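You operate a simulated robot arm through the tools that you are given. There is no shell and no other tool.

You are at the controls of a simulated robot arm. One attempt, no reset.

Task
Rinse the green funnel and put it in the top drawer.
Fine: Use the green tap. Leave tap and drawer shut. What is to be rubbed or washed off counts as gone when no trace of it is left.
Where things are to end (x, y in the base frame): green funnel within 0.06 m of [0.67, 0.61].

It is judged by the outcome, as a careful person would: the job done as asked, and still so three seconds after it is handed in. It fails if anything else is knocked over, pushed out of place, dropped, spilled or broken.

Robot
A 7-joint arm with a two-finger parallel gripper, fixed in place. Base frame: the origin is on the floor under the middle of its stand, x ahead of it, y to its left, z up. Readings come in m, degrees, newtons and seconds.
It reaches about 1.147 m from its shoulder. Its first joint turns from -166.0 to 166.0 degrees. Payload 3.43 kg.
Tool frame: the origin (TCP) lies between the finger pads and is the grasp point; the fingertips stand 0.03 m ahead of it; z points along the fingers, y is the line along which they close. Largest opening 0.094 m; finger width 0.028, thickness 0.01; the body of the gripper, 0.05 by 0.096 m, starts 0.055 m behind the TCP.
Orientation is told as [roll, pitch, yaw] about the base's x, y, z axes, in that order, counted from this pose: with the fingers straight down and closing along the base's y, the tool's x points along the base's -x, its y along +y and its z along -z.

Tools
- The arm moves only by the tool move_arm. Its arguments are lists of equal length, an entry for each row: "xyz": the shift along the tool's x, y, z in units of 20 mm (1.0 is 20 mm), a list of three; "angular": the turn, a rotation vector about the tool's x, y, z in units of 6 degrees (1.0 is 6 degrees), a list of three; "gripper": the finger opening in m, from 0 to 0.094. In form: {"xyz": [[x, y, z], ...], "angular": [[wx, wy, wz], ...], "gripper": [gripper, ...]}. A call has 1 to 20 rows; each row shifts and turns the commanded pose from where the row before left it, along the tool's axes as they then stand. A call with a number of a shift or a turn outside -1 to 1 is refused whole. Rows are played at 5 a second. More than 0.05 m and 8.6 degrees between two rows, or a gripper value outside its range, and nothing of the call is played. A pose out of reach is approached as far as the arm can. The call stops where the force on the tool passes 40 N (or 10 N more than at its start, if that is more) or the arm is blocked; 0.2 s more then pass. The fingers move at their own pace (about 0.045 m/s each) and stop on an object; they squeeze with about 29 N. The grip force told is the motor's: it shows also when the fingers shut on nothing. Time passes only in rows, and 0.2 s behind the last, so rows that do not move let the fingers close. It gives the time, the measured TCP pose, the force on the tool (base axes), the opening and the grip force at its end, in the units of the frame above (readings bear some noise), with the torque about the TCP (base axes, N m) and any sound that the robot's microphone picked up.
- Cameras (640 x 400 px; columns grow to the right, rows downward): "scene" is fixed at [0.4, -0.4978, 1.316]; the picture's right is [0.95, -0.30, 0.00], its down [-0.06, -0.19, -0.98] and it looks along [0.29, 0.93, -0.20] (base axes); focal length 335 px, centre (320, 200). "wrist" rides on the gripper at [0.076, 0.014, -0.102] in the tool frame; the picture's right is [-0.18, 0.98, 0.00], its down [-0.75, -0.14, -0.64] and it looks along [-0.63, -0.12, 0.77] (tool axes); focal length 243 px, centre (320, 200). There is no depth. A picture from a camera that has moved, and an enlarged one, comes with that camera's place and axes in the base frame and with its lens.
- camera(camera): a new picture of that camera. No time passes.
- zoom(camera, box): a new picture of the part [left, top, right, bottom] of that camera's present view, enlarged. No time passes.
- hand_in(): hands the job in; it is judged then, once.

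Nothing tells you positions but the pictures and the camera data. Unless the task says otherwise, let go and move clear before handing in.

The tools are called as name(argument=value, ...) on one line, values as JSON. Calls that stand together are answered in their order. move_arm: Moves the arm, as the interface text tells. Its arguments: {"type":"object","properties":{"xyz":{"type":"array"},"angular":{"type":"array"},"gripper":{"type":"array"}},"required":["xyz","angular","gripper"]} The other tools are called the same way: camera (camera) takes a picture; zoom (camera, box) takes an enlarged picture of a part of a camera's view; hand_in () hands the job in.

At the start:

```text
t: 0.0
tcp_pos: [0.4637, 0.2817, 1.399]
orientation: [0.0, 0.1, 0.0]
ft_force: [0.0, 0.3, 0.1]
torque: [0.05, -0.01, 0.0]
opening: 0.0939
grip_force: 0.1
```

scene: 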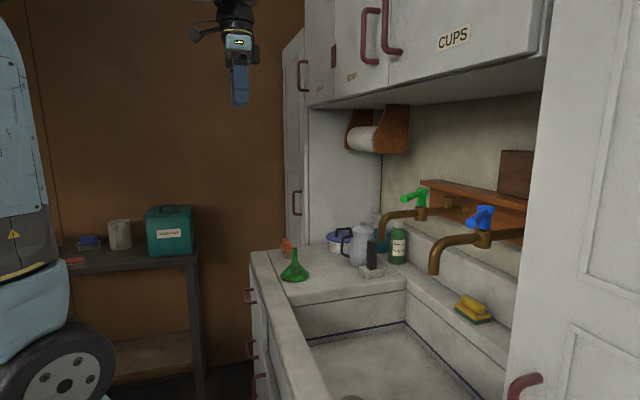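
wrist: 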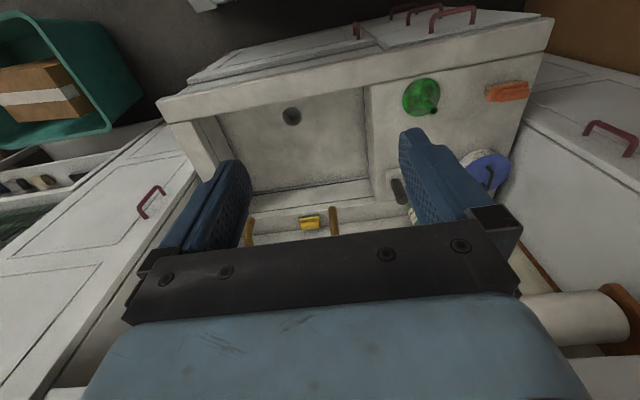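

I see a sink with a green tap and a blue tap, a green funnel on the counter left of the sink, and drawers on the front of the cabinet. I'll take enlarged pictures to locate everything before moving.

zoom(camera="scene", box=[220, 220, 420, 400])

zoom(camera="scene", box=[360, 160, 540, 340])

zoom(camera="wrist", box=[340, 0, 640, 220])

zoom(camera="wrist", box=[140, 0, 440, 240])

```text
2.22 times, centred on (320, 310) of scene
camera zoom: at [0.4, -0.4978, 1.316], right [0.95, -0.3, 0.0], down [-0.06, -0.19, -0.98], along [0.29, 0.93, -0.2], focal length 745 px, centre (320, -44)
```

zoom: 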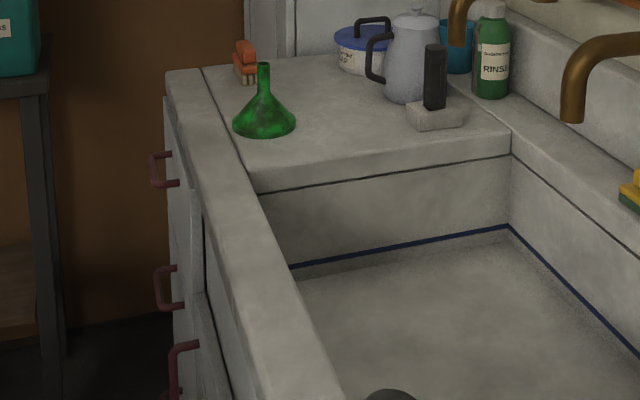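

```text
2.22 times, centred on (450, 250) of scene
camera zoom: at [0.4, -0.4978, 1.316], right [0.95, -0.3, 0.0], down [-0.06, -0.19, -0.98], along [0.29, 0.93, -0.2], focal length 745 px, centre (31, 89)
```

zoom: 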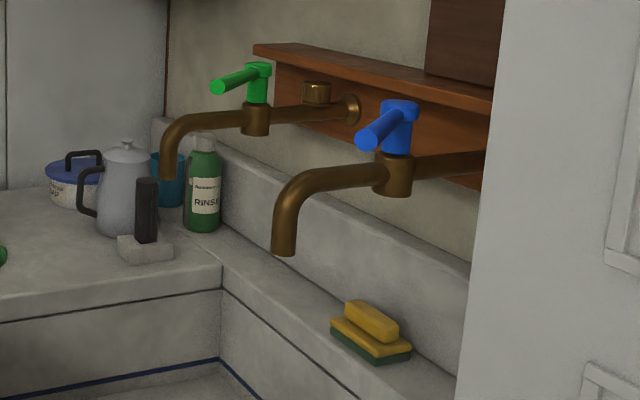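

```text
1.82 times, centred on (490, 110) of wrist
camera zoom: at [0.3863, 0.2967, 1.5004], right [0.18, 0.98, 0.0], down [0.75, -0.14, 0.64], along [0.63, -0.12, -0.77], focal length 441 px, centre (11, 364)
```

zoom: 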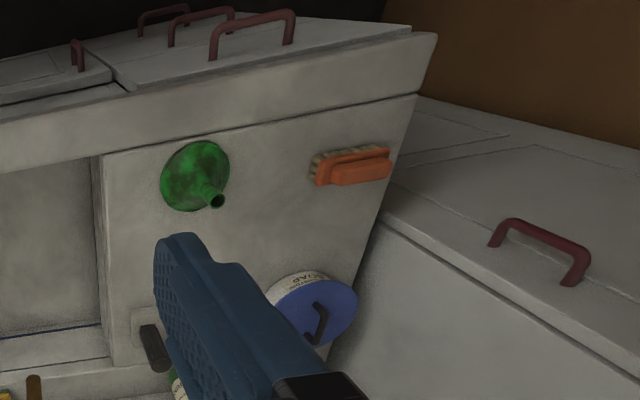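

```text
1.67 times, centred on (290, 120) of wrist
camera zoom: at [0.3863, 0.2967, 1.5004], right [0.18, 0.98, 0.0], down [0.75, -0.14, 0.64], along [0.63, -0.12, -0.77], focal length 404 px, centre (370, 333)
```

zoom: 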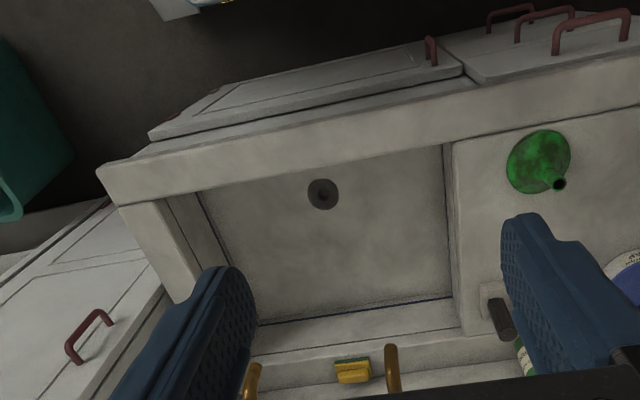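

The funnel stands mouth-down on the counter near (0.63, 0.52, 0.84), the green tap's spout end is near (0.805, 0.25, 1.04), its lever at about z 1.15, and the top drawer's handle near (0.475, 0.63, 0.74). I'll tilt the hand forward to get a better view of the tap lever.

move_arm(xyz=[[0, 0, 0], [0, 0, 0], [0, 0, 0], [0, 0, 0], [0, 0, 0], [0, 0, 0]], angular=[[0, -1, 0], [0, -1, 0], [0, -1, 0], [0, -1, 0], [0, -1, 0], [0, 0, 0]], gripper=[0.09, 0.09, 0.09, 0.09, 0.09, 0.09])

camera(camera="wrist")

camera(camera="scene")

```text
t: 1.4
tcp_pos: [0.4625, 0.2822, 1.398]
orientation: [0.0, -30.0, 0.0]
ft_force: [0.3, 0.4, -0.9]
torque: [0.01, 0.02, 0.0]
opening: 0.09
grip_force: 0.0
```

```text
taken
camera wrist: at [0.3452, 0.2969, 1.4489], right [0.16, 0.98, 0.09], down [0.33, -0.14, 0.93], along [0.93, -0.12, -0.35], focal length 243 px, centre (320, 200)
```

wrist: 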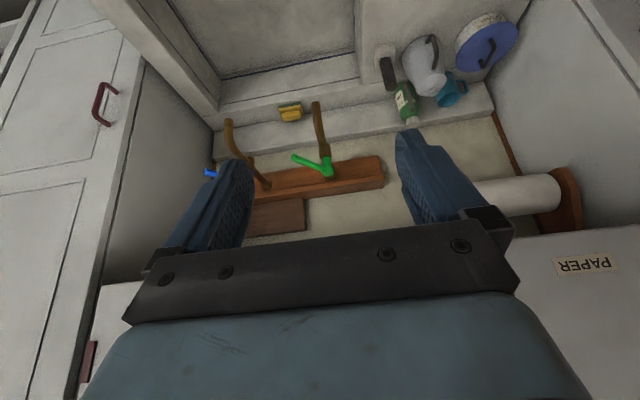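

```text
taken
```

scene: 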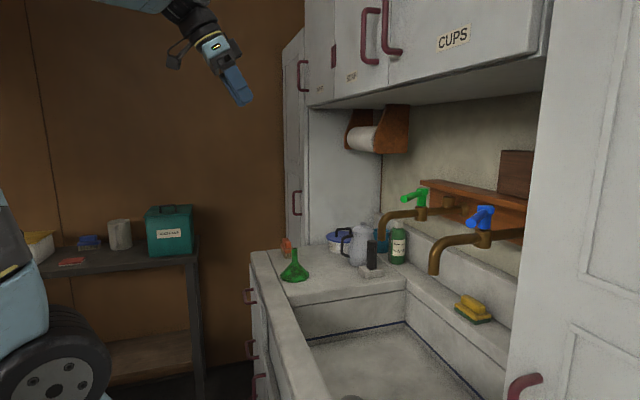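

The green lever is now in view between the fingers, pointing to one side of the pipe. I'll zoom in on it.

zoom(camera="wrist", box=[200, 80, 400, 230])

zoom(camera="scene", box=[370, 170, 470, 250])

```text
2.67 times, centred on (300, 155) of wrist
camera zoom: at [0.3452, 0.2969, 1.4489], right [0.16, 0.98, 0.09], down [0.33, -0.14, 0.93], along [0.93, -0.12, -0.35], focal length 647 px, centre (373, 320)
```

zoom: 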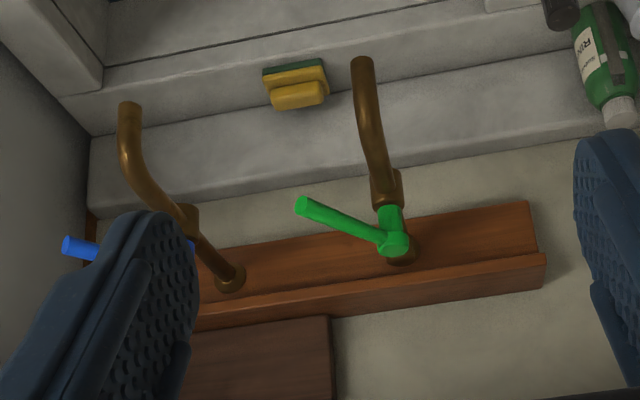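

```text
5.00 times, centred on (420, 210) of scene
camera zoom: at [0.4, -0.4978, 1.316], right [0.95, -0.3, 0.0], down [-0.06, -0.19, -0.98], along [0.29, 0.93, -0.2], focal length 1676 px, centre (-180, 150)
```

zoom: 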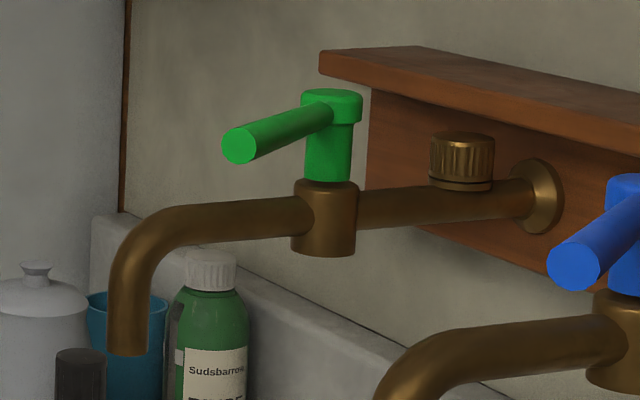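

The green lever is horizontal: its hub is near (0.92, 0.253, 1.158) and its tip near (0.824, 0.185, 1.158), so it probably turns about the vertical. Next I'll go look at the drawer handle from the front.

move_arm(xyz=[[0, 0, 0], [0, 0, 0], [0, 0, 0], [0, 0, 0], [0, 0, 0], [0.7, 1, 1], [0.7, 1, 1], [0.7, 1, 1], [0.7, 1, 1], [0.7, 1, 1], [0.7, 1, 1], [0.7, 1, 1], [0.7, 1, 1], [0.7, 1, 1], [0.7, 1, 1], [0.7, 1, 1], [0.7, 1, 1], [0.7, 1, 1], [0.7, 1, 1], [0.7, 1, 1]], angular=[[0, 1, 0], [0, 1, 0], [0, 1, 0], [0, 1, 0], [0, 1, 0], [0, 0, 0], [0, 0, 0], [0, 0, 0], [0, 0, 0], [0, 0, 0], [0, 0, 0], [0, 0, 0], [0, 0, 0], [0, 0, 0], [0, 0, 0], [0, 0, 0], [0, 0, 0], [0, 0, 0], [0, 0, 0], [0, 0, 0]], gripper=[0.09, 0.09, 0.09, 0.09, 0.09, 0.09, 0.09, 0.09, 0.09, 0.09, 0.09, 0.09, 0.09, 0.09, 0.09, 0.09, 0.09, 0.09, 0.09, 0.09])

camera(camera="wrist")

camera(camera="scene")

```text
t: 5.6
tcp_pos: [0.2515, 0.5813, 1.1005]
orientation: [0.0, 0.0, 0.0]
ft_force: [0.5, -0.7, 1.3]
torque: [-0.04, -0.01, -0.03]
opening: 0.09
grip_force: 0.0
```

```text
taken
camera wrist: at [0.1759, 0.5964, 1.2016], right [0.18, 0.98, 0.0], down [0.75, -0.14, 0.64], along [0.63, -0.12, -0.77], focal length 243 px, centre (320, 200)
```

wrist: 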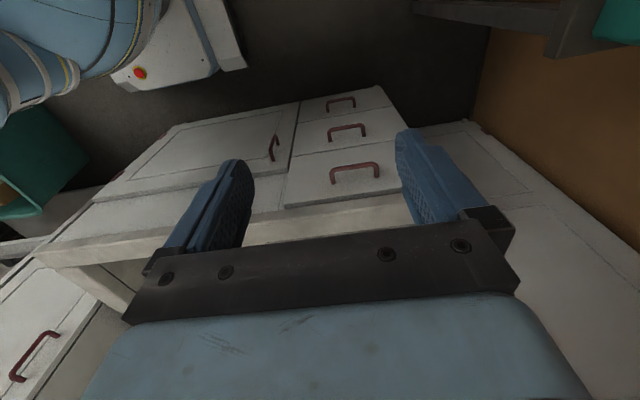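

```text
taken
```

scene: 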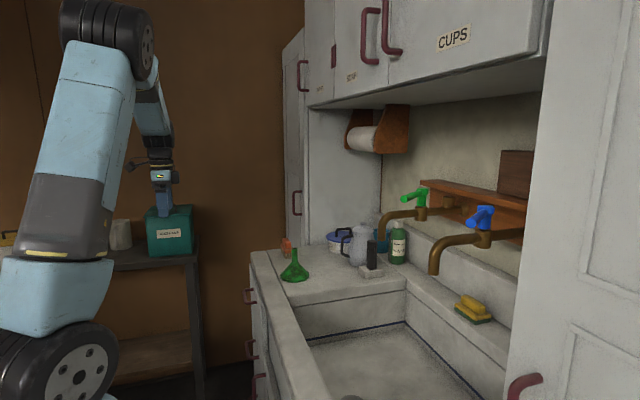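

zoom(camera="wrist", box=[260, 70, 440, 230])

zoom(camera="scene", box=[230, 240, 330, 400])

```text
2.50 times, centred on (350, 150) of wrist
camera zoom: at [0.1759, 0.5964, 1.2016], right [0.18, 0.98, 0.0], down [0.75, -0.14, 0.64], along [0.63, -0.12, -0.77], focal length 606 px, centre (245, 325)
```

zoom: 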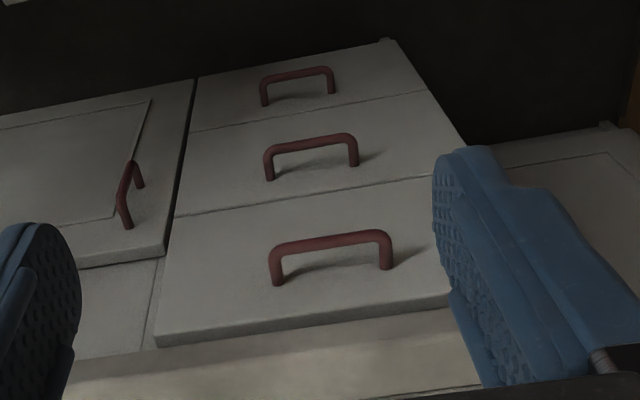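

```text
2.50 times, centred on (280, 320) of scene
camera zoom: at [0.4, -0.4978, 1.316], right [0.95, -0.3, 0.0], down [-0.06, -0.19, -0.98], along [0.29, 0.93, -0.2], focal length 838 px, centre (420, -100)
```

zoom: 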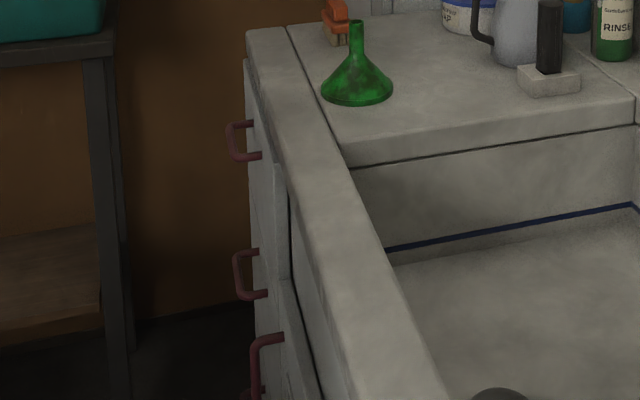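

The drawer handle's bar runs along y from about 0.572 to 0.666, at x ≈ 0.472 and z ≈ 0.748, about 0.036 m off the drawer face. I'll turn the hand 90° so that the fingers close across the bar, and tilt it 30° forward.

move_arm(xyz=[[0, 0, 0], [0, 0, 0], [0, 0, 0], [0, 0, 0], [0, 0, 0], [0, 0, 0], [0, 0, 0], [0, 0, 0], [0, 0, 0], [0, 0, 0], [0, 0, 0], [0, 0, 0], [0, 0, 0], [0, 0, 0], [0, 0, 0], [0, 0, 0], [0, 0, 0], [0, 0, 0], [0, 0, 0], [0, 0, 0]], angular=[[0, 0, -1], [0, 0, -1], [0, 0, -1], [0, 0, -1], [0, 0, -1], [0, 0, -1], [0, 0, -1], [0, 0, -1], [0, 0, -1], [0, 0, -1], [0, 0, -1], [0, 0, -1], [0, 0, -1], [0, 0, -1], [0, 0, -1], [1, 0, 0], [1, 0, 0], [1, 0, 0], [1, 0, 0], [1, 0, 0]], gripper=[0.03, 0.03, 0.03, 0.03, 0.03, 0.03, 0.03, 0.03, 0.03, 0.03, 0.03, 0.03, 0.03, 0.03, 0.03, 0.03, 0.03, 0.03, 0.03, 0.03])

camera(camera="wrist")

camera(camera="scene")

```text
t: 9.8
tcp_pos: [0.2528, 0.5827, 1.0994]
orientation: [-30.1, 0.0, 90.0]
ft_force: [-0.9, -0.1, -0.7]
torque: [0.02, 0.01, 0.0]
opening: 0.0299
grip_force: 0.0
```

```text
taken
camera wrist: at [0.1889, 0.5063, 1.1801], right [-0.85, 0.18, -0.49], down [-0.2, 0.75, 0.63], along [0.49, 0.63, -0.6], focal length 243 px, centre (320, 200)
```

wrist: 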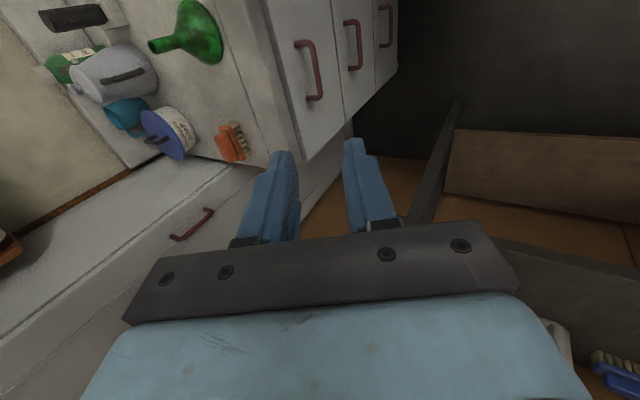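

```text
taken
```

scene: 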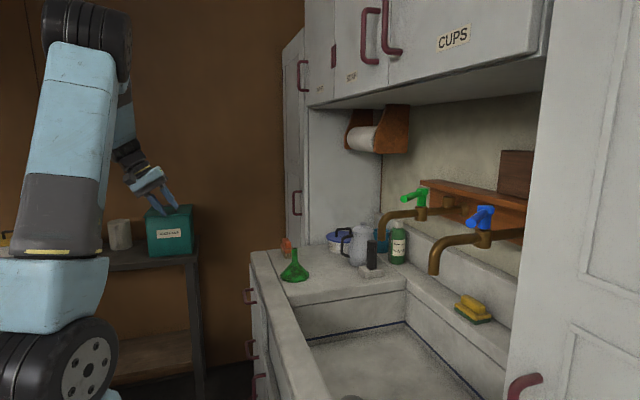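

The hand took the pose. Now I move to a standoff position 12 cm short of the handle along the finger direction.

move_arm(xyz=[[-0.121, -0.0373, 0.939], [-0.121, -0.0373, 0.939], [-0.121, -0.0373, 0.939], [-0.121, -0.0373, 0.939], [-0.121, -0.0373, 0.939], [-0.121, -0.0373, 0.939], [-0.121, -0.0373, 0.939], [-0.121, -0.0373, 0.939], [-0.121, -0.0373, 0.939], [-0.121, -0.0373, 0.939], [-0.121, -0.0373, 0.939], [-0.121, -0.0373, 0.939], [-0.121, -0.0373, 0.939], [-0.121, -0.0373, 0.939], [-0.121, -0.0373, 0.939], [0, 0, 0]], angular=[[0, 0, 0], [0, 0, 0], [0, 0, 0], [0, 0, 0], [0, 0, 0], [0, 0, 0], [0, 0, 0], [0, 0, 0], [0, 0, 0], [0, 0, 0], [0, 0, 0], [0, 0, 0], [0, 0, 0], [0, 0, 0], [0, 0, 0], [0, 0, 0]], gripper=[0.03, 0.03, 0.03, 0.03, 0.03, 0.03, 0.03, 0.03, 0.03, 0.03, 0.03, 0.03, 0.03, 0.03, 0.03, 0.03])

camera(camera="wrist")

zoom(camera="scene", box=[200, 200, 340, 320])

```text
t: 13.2
tcp_pos: [0.4037, 0.6182, 0.8596]
orientation: [-30.0, 0.0, 90.0]
ft_force: [0.0, 0.3, 0.8]
torque: [0.0, -0.01, 0.01]
opening: 0.0299
grip_force: 0.2
```

```text
taken
camera wrist: at [0.3391, 0.5425, 0.9405], right [-0.85, 0.18, -0.49], down [-0.2, 0.75, 0.63], along [0.49, 0.63, -0.6], focal length 243 px, centre (320, 200)
```

wrist: 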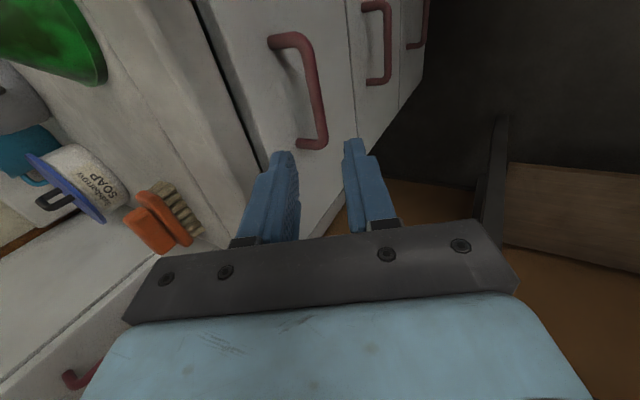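

```text
3.33 times, centred on (270, 260) of scene
camera zoom: at [0.4, -0.4978, 1.316], right [0.95, -0.3, 0.0], down [-0.06, -0.19, -0.98], along [0.29, 0.93, -0.2], focal length 1118 px, centre (487, 0)
```

zoom: 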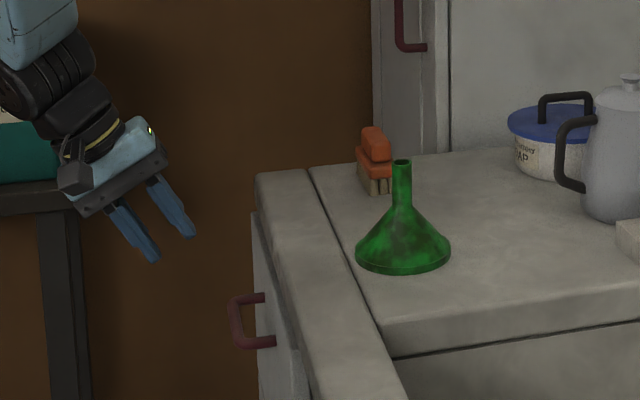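

The wrist view agrees: the bar is at x ≈ 0.470, z ≈ 0.748. I'll move 8 cm along the finger direction and check again.

move_arm(xyz=[[0.06, 0, 1], [0.06, 0, 1], [0.06, 0, 1], [0.06, 0, 1], [0, 0, 0]], angular=[[0, 0, 0], [0, 0, 0], [0, 0, 0], [0, 0, 0], [0, 0, 0]], gripper=[0.03, 0.03, 0.03, 0.03, 0.03])

camera(camera="wrist")

zoom(camera="scene", box=[200, 200, 340, 320])

```text
t: 14.4
tcp_pos: [0.4427, 0.6133, 0.7897]
orientation: [-30.1, -0.1, 90.1]
ft_force: [0.7, -0.4, 0.5]
torque: [0.0, 0.01, -0.02]
opening: 0.03
grip_force: 0.0
```

```text
taken
camera wrist: at [0.3793, 0.5378, 0.8715], right [-0.85, 0.18, -0.49], down [-0.2, 0.75, 0.63], along [0.49, 0.63, -0.6], focal length 243 px, centre (320, 200)
```

wrist: 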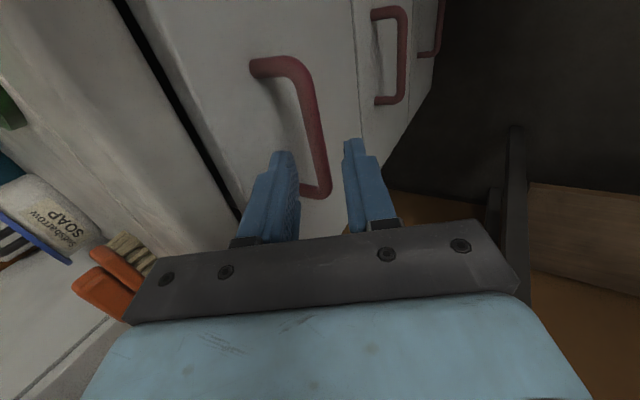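

```text
3.33 times, centred on (270, 260) of scene
camera zoom: at [0.4, -0.4978, 1.316], right [0.95, -0.3, 0.0], down [-0.06, -0.19, -0.98], along [0.29, 0.93, -0.2], focal length 1118 px, centre (487, 0)
```

zoom: 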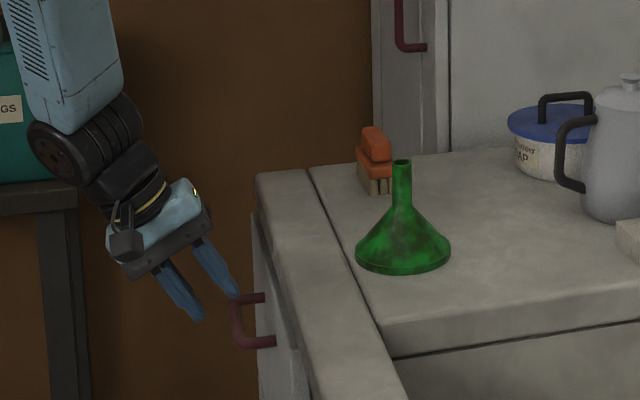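

The bar lines up with the middle of the finger gap. I'll go in the last 38 mm.

move_arm(xyz=[[0, 0, 0.65], [0, 0, 0.65], [0, 0, 0.6], [0, 0, 0]], angular=[[0, 0, 0], [0, 0, 0], [0, 0, 0], [0, 0, 0]], gripper=[0.03, 0.03, 0.03, 0.03])

zoom(camera="wrist", box=[200, 50, 440, 260])

zoom(camera="scene", box=[210, 240, 300, 320])

```text
t: 15.4
tcp_pos: [0.4629, 0.6135, 0.7584]
orientation: [-30.0, 0.0, 90.0]
ft_force: [0.1, 0.8, 0.3]
torque: [0.01, 0.01, -0.01]
opening: 0.03
grip_force: 0.0
```

```text
1.90 times, centred on (320, 155) of wrist
camera zoom: at [0.3982, 0.538, 0.8384], right [-0.85, 0.18, -0.49], down [-0.2, 0.75, 0.63], along [0.49, 0.63, -0.6], focal length 462 px, centre (320, 286)
```

zoom: 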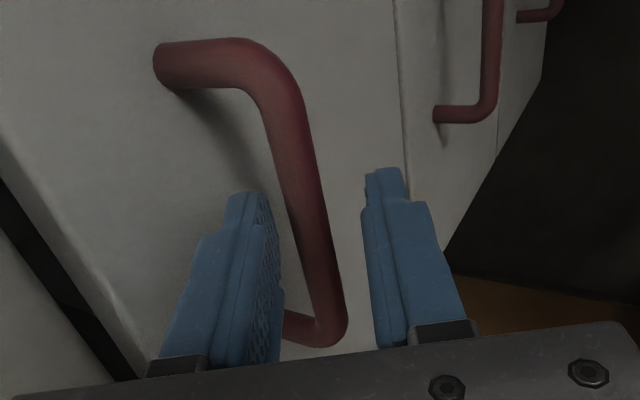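

```text
5.00 times, centred on (255, 280) of scene
camera zoom: at [0.4, -0.4978, 1.316], right [0.95, -0.3, 0.0], down [-0.06, -0.19, -0.98], along [0.29, 0.93, -0.2], focal length 1676 px, centre (645, -200)
```

zoom: 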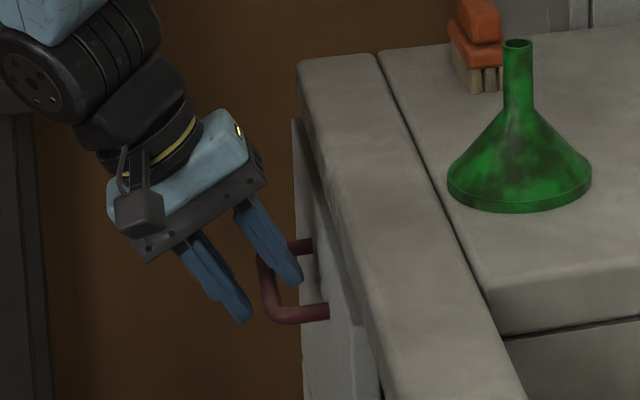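

The bar is between the fingers. I'll close on it.

move_arm(xyz=[[0, 0, 0], [0, 0, 0], [0, 0, 0], [0, 0, 0]], angular=[[0, 0, 0], [0, 0, 0], [0, 0, 0], [0, 0, 0]], gripper=[0, 0, 0, 0])

```text
t: 16.4
tcp_pos: [0.4608, 0.6136, 0.759]
orientation: [-30.0, -0.1, 89.9]
ft_force: [4.4, -0.2, 17.0]
torque: [-0.72, -0.27, -0.3]
opening: 0.0118
grip_force: 45.2
```

Gripped (bar about 12 mm thick). Now I pull it gently along -x, starting slowly.

move_arm(xyz=[[0, 0.433, -0.25], [0, 0.433, -0.25], [0, 0.433, -0.25], [0, 0.433, -0.25], [0, 0, 0]], angular=[[0, 0, 0], [0, 0, 0], [0, 0, 0], [0, 0, 0], [0, 0, 0]], gripper=[0, 0, 0, 0, 0])

zoom(camera="scene", box=[180, 220, 320, 340])

```text
t: 17.6
tcp_pos: [0.4206, 0.613, 0.7584]
orientation: [-30.0, -0.1, 90.0]
ft_force: [-1.6, 0.6, 23.3]
torque: [-0.04, -0.18, -0.05]
opening: 0.0114
grip_force: 45.1
```

```text
3.33 times, centred on (250, 280) of scene
camera zoom: at [0.4, -0.4978, 1.316], right [0.95, -0.3, 0.0], down [-0.06, -0.19, -0.98], along [0.29, 0.93, -0.2], focal length 1118 px, centre (553, -67)
```

zoom: 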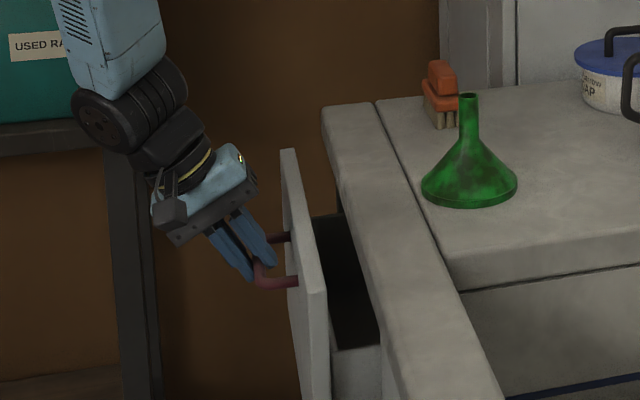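

The drawer slides. I'll keep pulling, easing upward slightly to relieve the vertical load.

move_arm(xyz=[[0, 0.56, -0.49], [0, 0.606, -0.35], [0, 0.606, -0.35], [0, 0.606, -0.35], [0, 0.606, -0.35], [0, 0.606, -0.35], [0, 0.606, -0.35], [0, 0.606, -0.35], [0, 0.606, -0.35], [0, 0.606, -0.35], [0, 0.606, -0.35], [0, 0.606, -0.35], [0, 0.606, -0.35], [0, 0.606, -0.35], [0, 0.606, -0.35], [0, 0.606, -0.35], [0, 0, 0]], angular=[[0, 0, 0], [0, 0, 0], [0, 0, 0], [0, 0, 0], [0, 0, 0], [0, 0, 0], [0, 0, 0], [0, 0, 0], [0, 0, 0], [0, 0, 0], [0, 0, 0], [0, 0, 0], [0, 0, 0], [0, 0, 0], [0, 0, 0], [0, 0, 0], [0, 0, 0]], gripper=[0, 0, 0, 0, 0, 0, 0, 0, 0, 0, 0, 0, 0, 0, 0, 0, 0])

camera(camera="scene")

camera(camera="wrist")

```text
t: 18.6
tcp_pos: [0.3653, 0.6122, 0.7592]
orientation: [-29.7, 0.0, 90.1]
ft_force: [-1.5, 9.5, -21.6]
torque: [1.37, 0.21, 0.3]
opening: 0.0114
grip_force: 45.1
stopped in row 5: the force on the tool passed its limit at 41 N (the readings are from after the stop); the commanded pose is now the measured one
```

```text
taken
```

scene: 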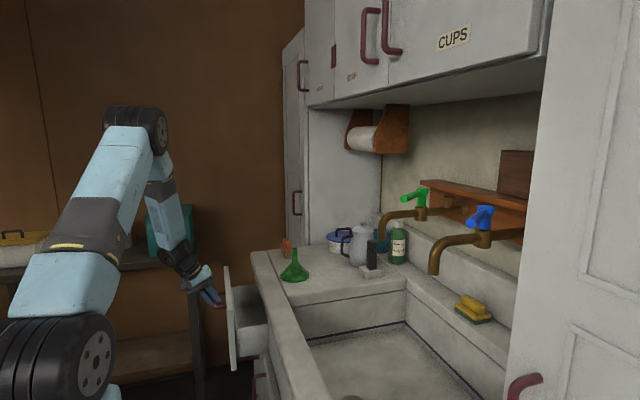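

```text
taken
camera wrist: at [0.3022, 0.5379, 0.84], right [-0.85, 0.18, -0.49], down [-0.2, 0.75, 0.63], along [0.48, 0.63, -0.61], focal length 243 px, centre (320, 200)
```

wrist: 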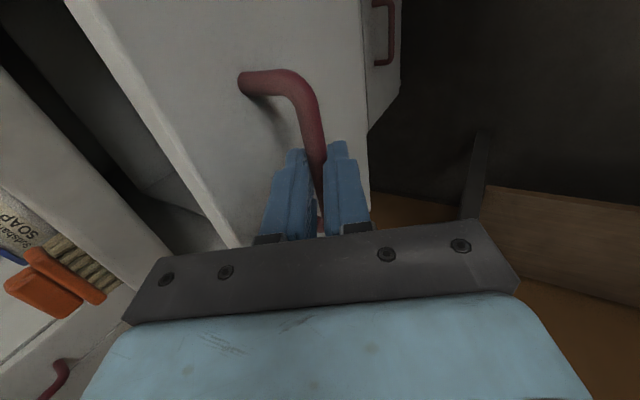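

The stop came from my small upward correction while gripping hard, not from the drawer. I'll loosen the fingers so the back finger just hooks the bar, then keep pulling.

move_arm(xyz=[[0, 0, 0], [0, 0, 0], [0, 0, 0], [0, 0.433, -0.25], [0, 0.433, -0.25], [0, 0.433, -0.25], [0, 0, 0]], angular=[[0, 0, 0], [0, 0, 0], [0, 0, 0], [0, 0, 0], [0, 0, 0], [0, 0, 0], [0, 0, 0]], gripper=[0.024, 0.024, 0.024, 0.024, 0.024, 0.024, 0.024])

```text
t: 20.2
tcp_pos: [0.3359, 0.6128, 0.7592]
orientation: [-29.9, 0.1, 90.1]
ft_force: [0.7, 0.3, 1.0]
torque: [-0.01, -0.02, 0.01]
opening: 0.0241
grip_force: 0.6
```

Forces are near zero now. I'll keep pulling with the hooked finger.

move_arm(xyz=[[0, 0.52, -0.3], [0, 0.52, -0.3], [0, 0.52, -0.3], [0, 0.52, -0.3], [0, 0.52, -0.3], [0, 0.52, -0.3], [0, 0.52, -0.3], [0, 0.52, -0.3], [0, 0.52, -0.3], [0, 0.52, -0.3], [0, 0, 0]], angular=[[0, 0, 0], [0, 0, 0], [0, 0, 0], [0, 0, 0], [0, 0, 0], [0, 0, 0], [0, 0, 0], [0, 0, 0], [0, 0, 0], [0, 0, 0], [0, 0, 0]], gripper=[0.024, 0.024, 0.024, 0.024, 0.024, 0.024, 0.024, 0.024, 0.024, 0.024, 0.024])

camera(camera="scene")

camera(camera="wrist")

```text
t: 22.6
tcp_pos: [0.216, 0.6124, 0.7594]
orientation: [-29.9, 0.1, 90.1]
ft_force: [0.0, 0.4, -0.2]
torque: [0.01, -0.03, 0.01]
opening: 0.0242
grip_force: 0.1
```

```text
taken
```

scene: 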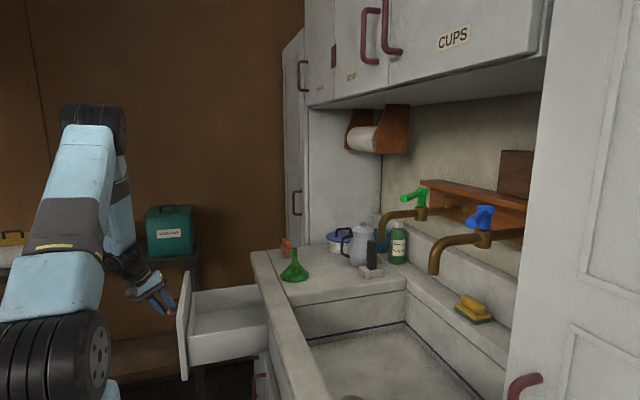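

```text
taken
camera wrist: at [0.1522, 0.5373, 0.8408], right [-0.85, 0.18, -0.49], down [-0.2, 0.75, 0.63], along [0.48, 0.63, -0.61], focal length 243 px, centre (320, 200)
```

wrist: 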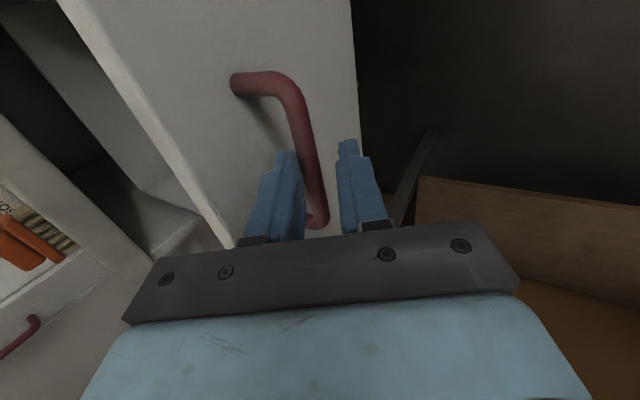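

The drawer is open about 0.24 m. I'll check its interior.

zoom(camera="scene", box=[150, 250, 310, 400])

```text
2.67 times, centred on (230, 325) of scene
camera zoom: at [0.4, -0.4978, 1.316], right [0.95, -0.3, 0.0], down [-0.06, -0.19, -0.98], along [0.29, 0.93, -0.2], focal length 894 px, centre (560, -133)
```

zoom: 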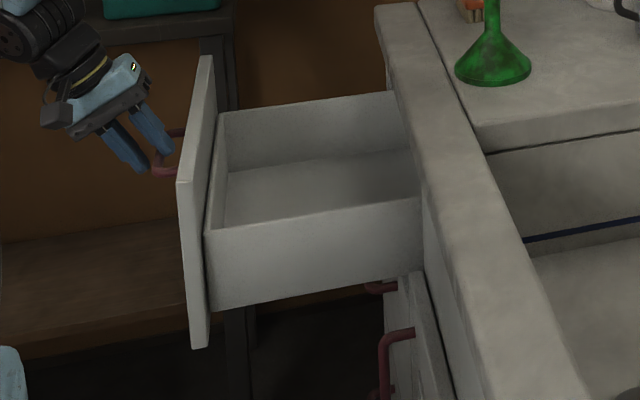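

The drawer box has its floor at z ≈ 0.635 and plenty of open length. Next I'll back the fingers off the handle, rise, and level the hand.

move_arm(xyz=[[0, 0, -0.7], [0, 0, -1], [0, 0, -1], [0, 0, -1], [0, 0, -1], [0, -0.5, -0.866], [0, -0.5, -0.866], [0, -0.5, -0.866], [0, -0.5, -0.866], [0, -0.5, -0.866], [0, -0.5, -0.866], [0, -0.5, -0.866], [0, -0.5, -0.866], [0, -0.5, -0.866], [0, 0, 0], [0, 0, 0], [0, 0, 0], [0, 0, 0], [0, 0, 0]], angular=[[0, 0, 0], [0, 0, 0], [0, 0, 0], [0, 0, 0], [0, 0, 0], [0, 0, 0], [0, 0, 0], [0, 0, 0], [0, 0, 0], [0, 0, 0], [0, 0, 0], [0, 0, 0], [0, 0, 0], [0, 0, 0], [-1, 0, 0], [-1, 0, 0], [-1, 0, 0], [-1, 0, 0], [-1, 0, 0]], gripper=[0.026, 0.026, 0.026, 0.026, 0.026, 0.026, 0.026, 0.026, 0.026, 0.026, 0.026, 0.026, 0.026, 0.026, 0.026, 0.026, 0.026, 0.026, 0.026])

camera(camera="scene")

```text
t: 26.6
tcp_pos: [0.169, 0.6135, 1.0221]
orientation: [0.1, 0.1, 89.9]
ft_force: [0.3, -0.1, -0.1]
torque: [0.01, -0.08, 0.0]
opening: 0.0261
grip_force: 0.1
```

```text
taken
```

scene: 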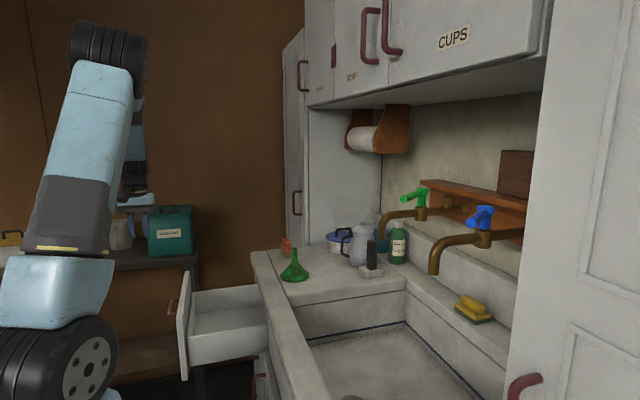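

The drawer stays open and the hand is clear. Next I'll yaw the hand to line up with the tap lever while rising, then travel toward the tap.

move_arm(xyz=[[0, 0, -1], [0, 0, -1], [0, 0, -1], [0, 0, -1], [0, 0, -1], [0, 0, -1], [0, 0, -1], [0, 0, -1], [0, 0, -1], [0, 0, -1]], angular=[[0, 0, 0.917], [0, 0, 0.917], [0, 0, 0.917], [0, 0, 0.917], [0, 0, 0.917], [0, 0, 0.917], [0, 0, 0.917], [0, 0, 0.917], [0, 0, 0.917], [0, 0, 0.917]], gripper=[0.04, 0.04, 0.04, 0.04, 0.04, 0.04, 0.04, 0.04, 0.04, 0.04])

move_arm(xyz=[[0, -1, -0.1], [0, -1, -0.1], [0, -1, -0.1], [0, -1, -0.1], [0, -1, -0.1], [0, -1, -0.1], [0, -1, -0.1], [0, -1, -0.1], [0, -1, -0.1], [0, -1, -0.1], [0, -1, -0.1], [0, -1, -0.1], [0, -1, -0.1], [0, -1, -0.1], [0, -1, -0.1], [0, -1, -0.1], [0, -1, -0.1], [0, -1, -0.1], [0, -1, -0.1], [0, -1, -0.1]], angular=[[0, 0, 0], [0, 0, 0], [0, 0, 0], [0, 0, 0], [0, 0, 0], [0, 0, 0], [0, 0, 0], [0, 0, 0], [0, 0, 0], [0, 0, 0], [0, 0, 0], [0, 0, 0], [0, 0, 0], [0, 0, 0], [0, 0, 0], [0, 0, 0], [0, 0, 0], [0, 0, 0], [0, 0, 0], [0, 0, 0]], gripper=[0.04, 0.04, 0.04, 0.04, 0.04, 0.04, 0.04, 0.04, 0.04, 0.04, 0.04, 0.04, 0.04, 0.04, 0.04, 0.04, 0.04, 0.04, 0.04, 0.04])

move_arm(xyz=[[0, -1, 0], [0, -1, 0], [0, -1, 0], [0, -1, 0], [0, -1, 0], [0, -1, 0], [0, -1, 0], [0, -1, 0], [0, -1, 0], [0, -1, 0], [0, 0, 0], [0, 0, 0], [0, 0, 0], [0, 0, 0], [0, 0, 0], [0, 0, 0], [0, 0, 0], [0, 0, 0], [0, 0, 0], [0, 0, 0]], angular=[[0, 0, 0], [0, 0, 0], [0, 0, 0], [0, 0, 0], [0, 0, 0], [0, 0, 0], [0, 0, 0], [0, 0, 0], [0, 0, 0], [0, 0, 0], [0, -1, 0], [0, -1, 0], [0, -1, 0], [0, -1, 0], [0, -1, 0], [0, -1, 0], [0, -1, 0], [0, -1, 0], [0, -1, 0], [0, -1, 0]], gripper=[0.04, 0.04, 0.04, 0.04, 0.04, 0.04, 0.04, 0.04, 0.04, 0.04, 0.04, 0.04, 0.04, 0.04, 0.04, 0.04, 0.04, 0.04, 0.04, 0.04])

camera(camera="scene")

camera(camera="wrist")

```text
t: 28.8
tcp_pos: [0.1709, 0.6141, 1.2231]
orientation: [0.0, 0.2, 34.9]
ft_force: [-0.2, -0.4, 0.5]
torque: [-0.02, -0.04, 0.01]
opening: 0.04
grip_force: 0.0
```

```text
t: 33.0
tcp_pos: [0.4006, 0.2857, 1.2624]
orientation: [0.0, 0.1, 35.1]
ft_force: [-0.7, -0.5, 0.2]
torque: [-0.01, 0.02, 0.01]
opening: 0.0401
grip_force: 0.1
```

```text
t: 37.2
tcp_pos: [0.5163, 0.1226, 1.2605]
orientation: [-0.1, -60.0, 35.1]
ft_force: [0.4, -0.5, 0.4]
torque: [0.01, 0.0, -0.01]
opening: 0.0402
grip_force: 0.2
```

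```text
taken
```

scene: 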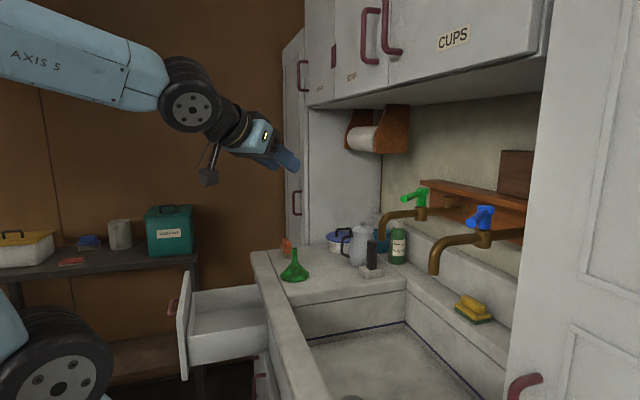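

```text
taken
camera wrist: at [0.4025, 0.0618, 1.2462], right [-0.49, 0.86, 0.16], down [-0.06, -0.22, 0.97], along [0.87, 0.47, 0.16], focal length 243 px, centre (320, 200)
```

wrist: 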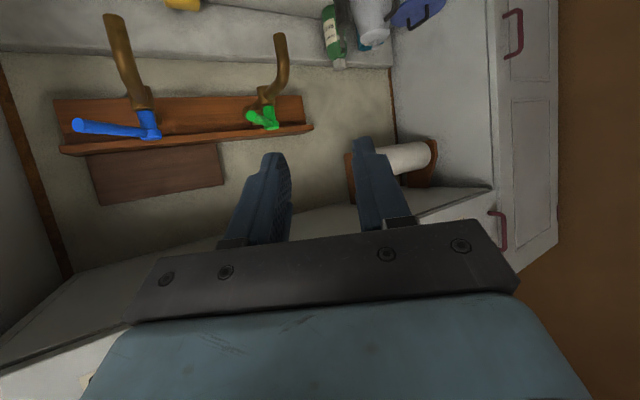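

The hand is in front of the tap and aligned roughly along the lever. I'll zoom on the lever to refine its position.

zoom(camera="wrist", box=[220, 20, 340, 150])

```text
3.08 times, centred on (280, 85) of wrist
camera zoom: at [0.4025, 0.0618, 1.2462], right [-0.49, 0.86, 0.16], down [-0.06, -0.22, 0.97], along [0.87, 0.47, 0.16], focal length 746 px, centre (443, 554)
```

zoom: 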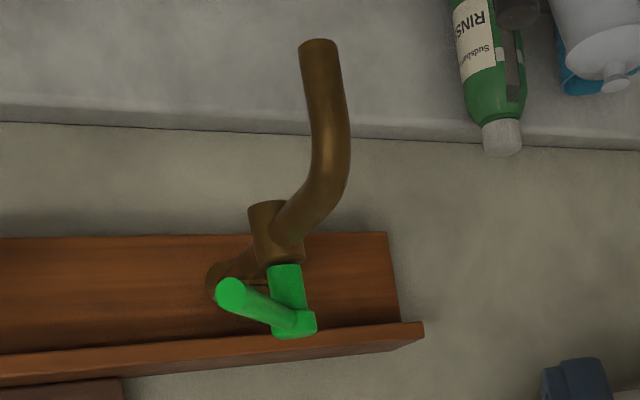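

All three views agree: the lever hub is at (0.921, 0.254), the tip at (0.824, 0.184), at z 1.157. I'll move to 12 cm short of the lever along the finger direction.

move_arm(xyz=[[-0.334, -0.571, 0.926], [-0.334, -0.571, 0.926], [-0.334, -0.571, 0.926], [-0.334, -0.571, 0.926], [-0.334, -0.571, 0.926], [-0.334, -0.571, 0.926], [-0.334, -0.571, 0.926], [-0.334, -0.571, 0.926], [-0.334, -0.571, 0.926], [-0.334, -0.571, 0.926], [-0.334, -0.571, 0.926], [0, 0, 0]], angular=[[0, 0, 0], [0, 0, 0], [0, 0, 0], [0, 0, 0], [0, 0, 0], [0, 0, 0], [0, 0, 0], [0, 0, 0], [0, 0, 0], [0, 0, 0], [0, 0, 0], [0, 0, 0]], gripper=[0.05, 0.05, 0.05, 0.05, 0.05, 0.05, 0.05, 0.05, 0.05, 0.05, 0.05, 0.05])

camera(camera="scene")

camera(camera="wrist")

```text
t: 39.8
tcp_pos: [0.7613, 0.1424, 1.2218]
orientation: [0.0, -59.7, 35.0]
ft_force: [0.8, 1.1, -0.5]
torque: [0.01, -0.01, -0.01]
opening: 0.0501
grip_force: 0.1
```

```text
taken
```

scene: 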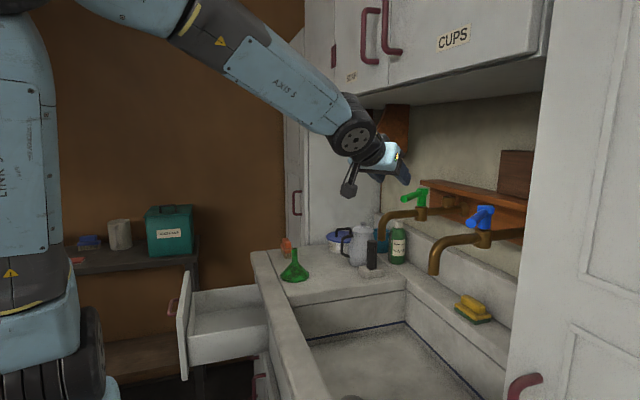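

```text
taken
camera wrist: at [0.6491, 0.081, 1.2076], right [-0.49, 0.86, 0.16], down [-0.06, -0.22, 0.97], along [0.87, 0.47, 0.16], focal length 243 px, centre (320, 200)
```

wrist: 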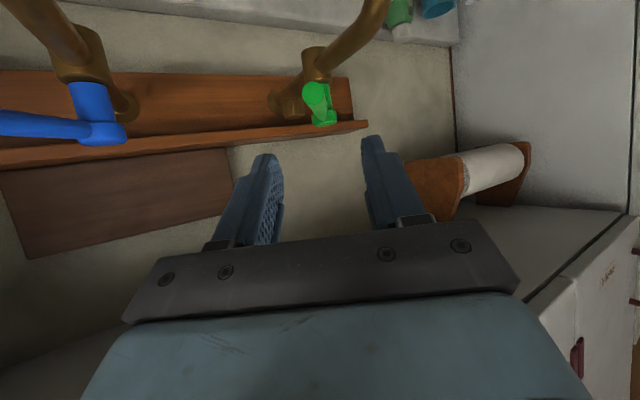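

The lever is seen almost end-on and centred between the fingers. I'll advance 12 cm so the fingers straddle it.

move_arm(xyz=[[0, 0, 0.75], [0, 0, 0.75], [0, 0, 0.75], [0, 0, 0.75], [0, 0, 0.75], [0, 0, 0.75], [0, 0, 0.75], [0, 0, 0.75], [0, 0, 0]], angular=[[0, 0, 0], [0, 0, 0], [0, 0, 0], [0, 0, 0], [0, 0, 0], [0, 0, 0], [0, 0, 0], [0, 0, 0], [0, 0, 0]], gripper=[0.05, 0.05, 0.05, 0.05, 0.05, 0.05, 0.05, 0.05, 0.05])

zoom(camera="scene", box=[330, 130, 490, 270])

camera(camera="wrist")

```text
t: 41.8
tcp_pos: [0.8469, 0.2007, 1.1614]
orientation: [0.1, -59.9, 35.1]
ft_force: [-1.4, 0.6, 0.8]
torque: [0.03, -0.01, 0.0]
opening: 0.0502
grip_force: 0.0
```

```text
2.86 times, centred on (410, 200) of scene
camera zoom: at [0.4, -0.4978, 1.316], right [0.95, -0.3, 0.0], down [-0.06, -0.19, -0.98], along [0.29, 0.93, -0.2], focal length 958 px, centre (63, 200)
```

zoom: 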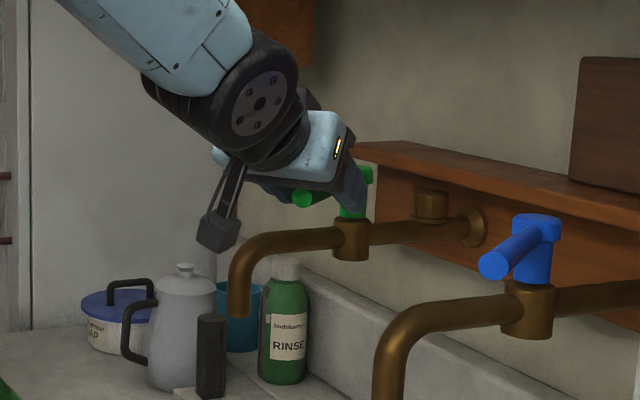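

```text
taken
camera wrist: at [0.734, 0.1403, 1.1479], right [-0.49, 0.86, 0.16], down [-0.06, -0.22, 0.97], along [0.87, 0.47, 0.16], focal length 243 px, centre (320, 200)
```

wrist: 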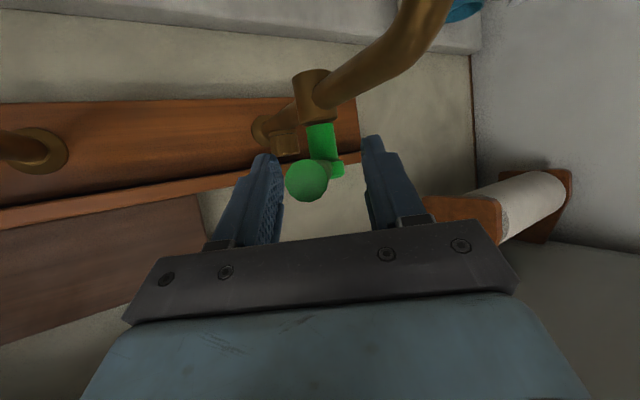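

The lever sits between the open fingers. I don't know which way it turns, so I'll push it gently toward +y first and watch the force and sound.

move_arm(xyz=[[0, 0.5, 0], [0, 0.5, 0], [0, 0.4, 0], [0, 0.4, 0], [0, 0, 0]], angular=[[0, 0, 0], [0, 0, 0], [0, 0, 0], [0, 0, 0], [0, 0, 0]], gripper=[0.05, 0.05, 0.05, 0.05, 0.05])

camera(camera="wrist")

zoom(camera="scene", box=[330, 130, 490, 270])

```text
t: 43.0
tcp_pos: [0.8244, 0.2312, 1.164]
orientation: [0.0, -59.8, 35.0]
ft_force: [0.2, -1.6, -0.4]
torque: [0.01, -0.02, 0.01]
opening: 0.0498
grip_force: 0.0
```

```text
taken
camera wrist: at [0.7128, 0.1702, 1.1482], right [-0.49, 0.86, 0.16], down [-0.06, -0.22, 0.97], along [0.87, 0.47, 0.16], focal length 243 px, centre (320, 200)
```

wrist: 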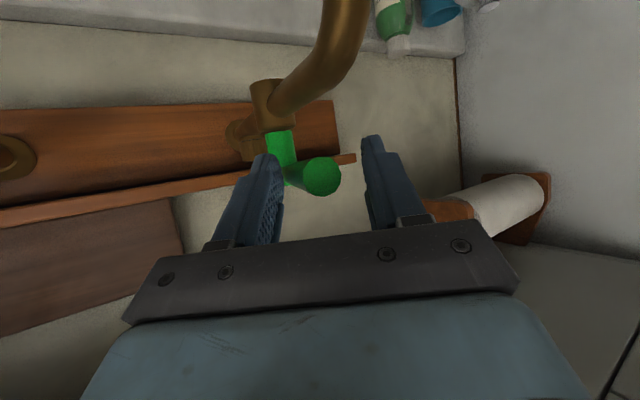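

```text
2.86 times, centred on (410, 200) of scene
camera zoom: at [0.4, -0.4978, 1.316], right [0.95, -0.3, 0.0], down [-0.06, -0.19, -0.98], along [0.29, 0.93, -0.2], focal length 958 px, centre (63, 200)
```

zoom: 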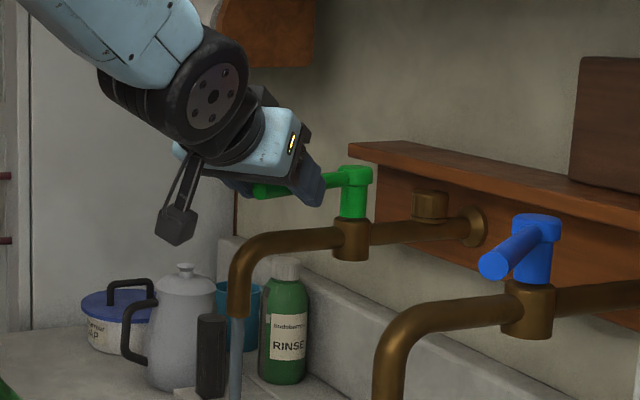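

Water is running from the green tap after a small turn toward +y. I'll turn it a little more for a proper stream.

move_arm(xyz=[[0, 0.5, 0], [0, 0.5, 0], [0, 0, 0]], angular=[[0, 0, 0], [0, 0, 0], [0, 0, 0]], gripper=[0.05, 0.05, 0.05])

camera(camera="scene")

zoom(camera="scene", box=[330, 150, 470, 400])

```text
t: 43.8
tcp_pos: [0.8141, 0.2475, 1.1626]
orientation: [0.0, -59.7, 35.0]
ft_force: [0.2, 0.3, 0.2]
torque: [-0.02, 0.01, 0.0]
opening: 0.0501
grip_force: 0.1
```

```text
taken
```

scene: 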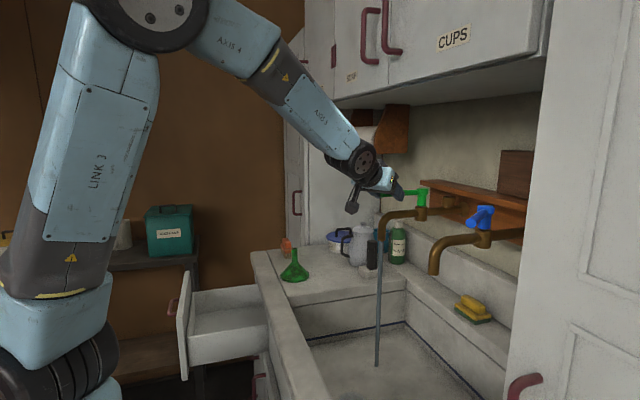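

```text
1.60 times, centred on (400, 275) of scene
camera zoom: at [0.4, -0.4978, 1.316], right [0.95, -0.3, 0.0], down [-0.06, -0.19, -0.98], along [0.29, 0.93, -0.2], focal length 536 px, centre (192, 80)
```

zoom: 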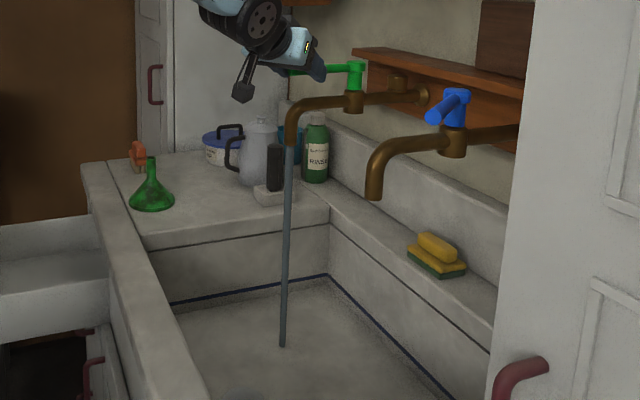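

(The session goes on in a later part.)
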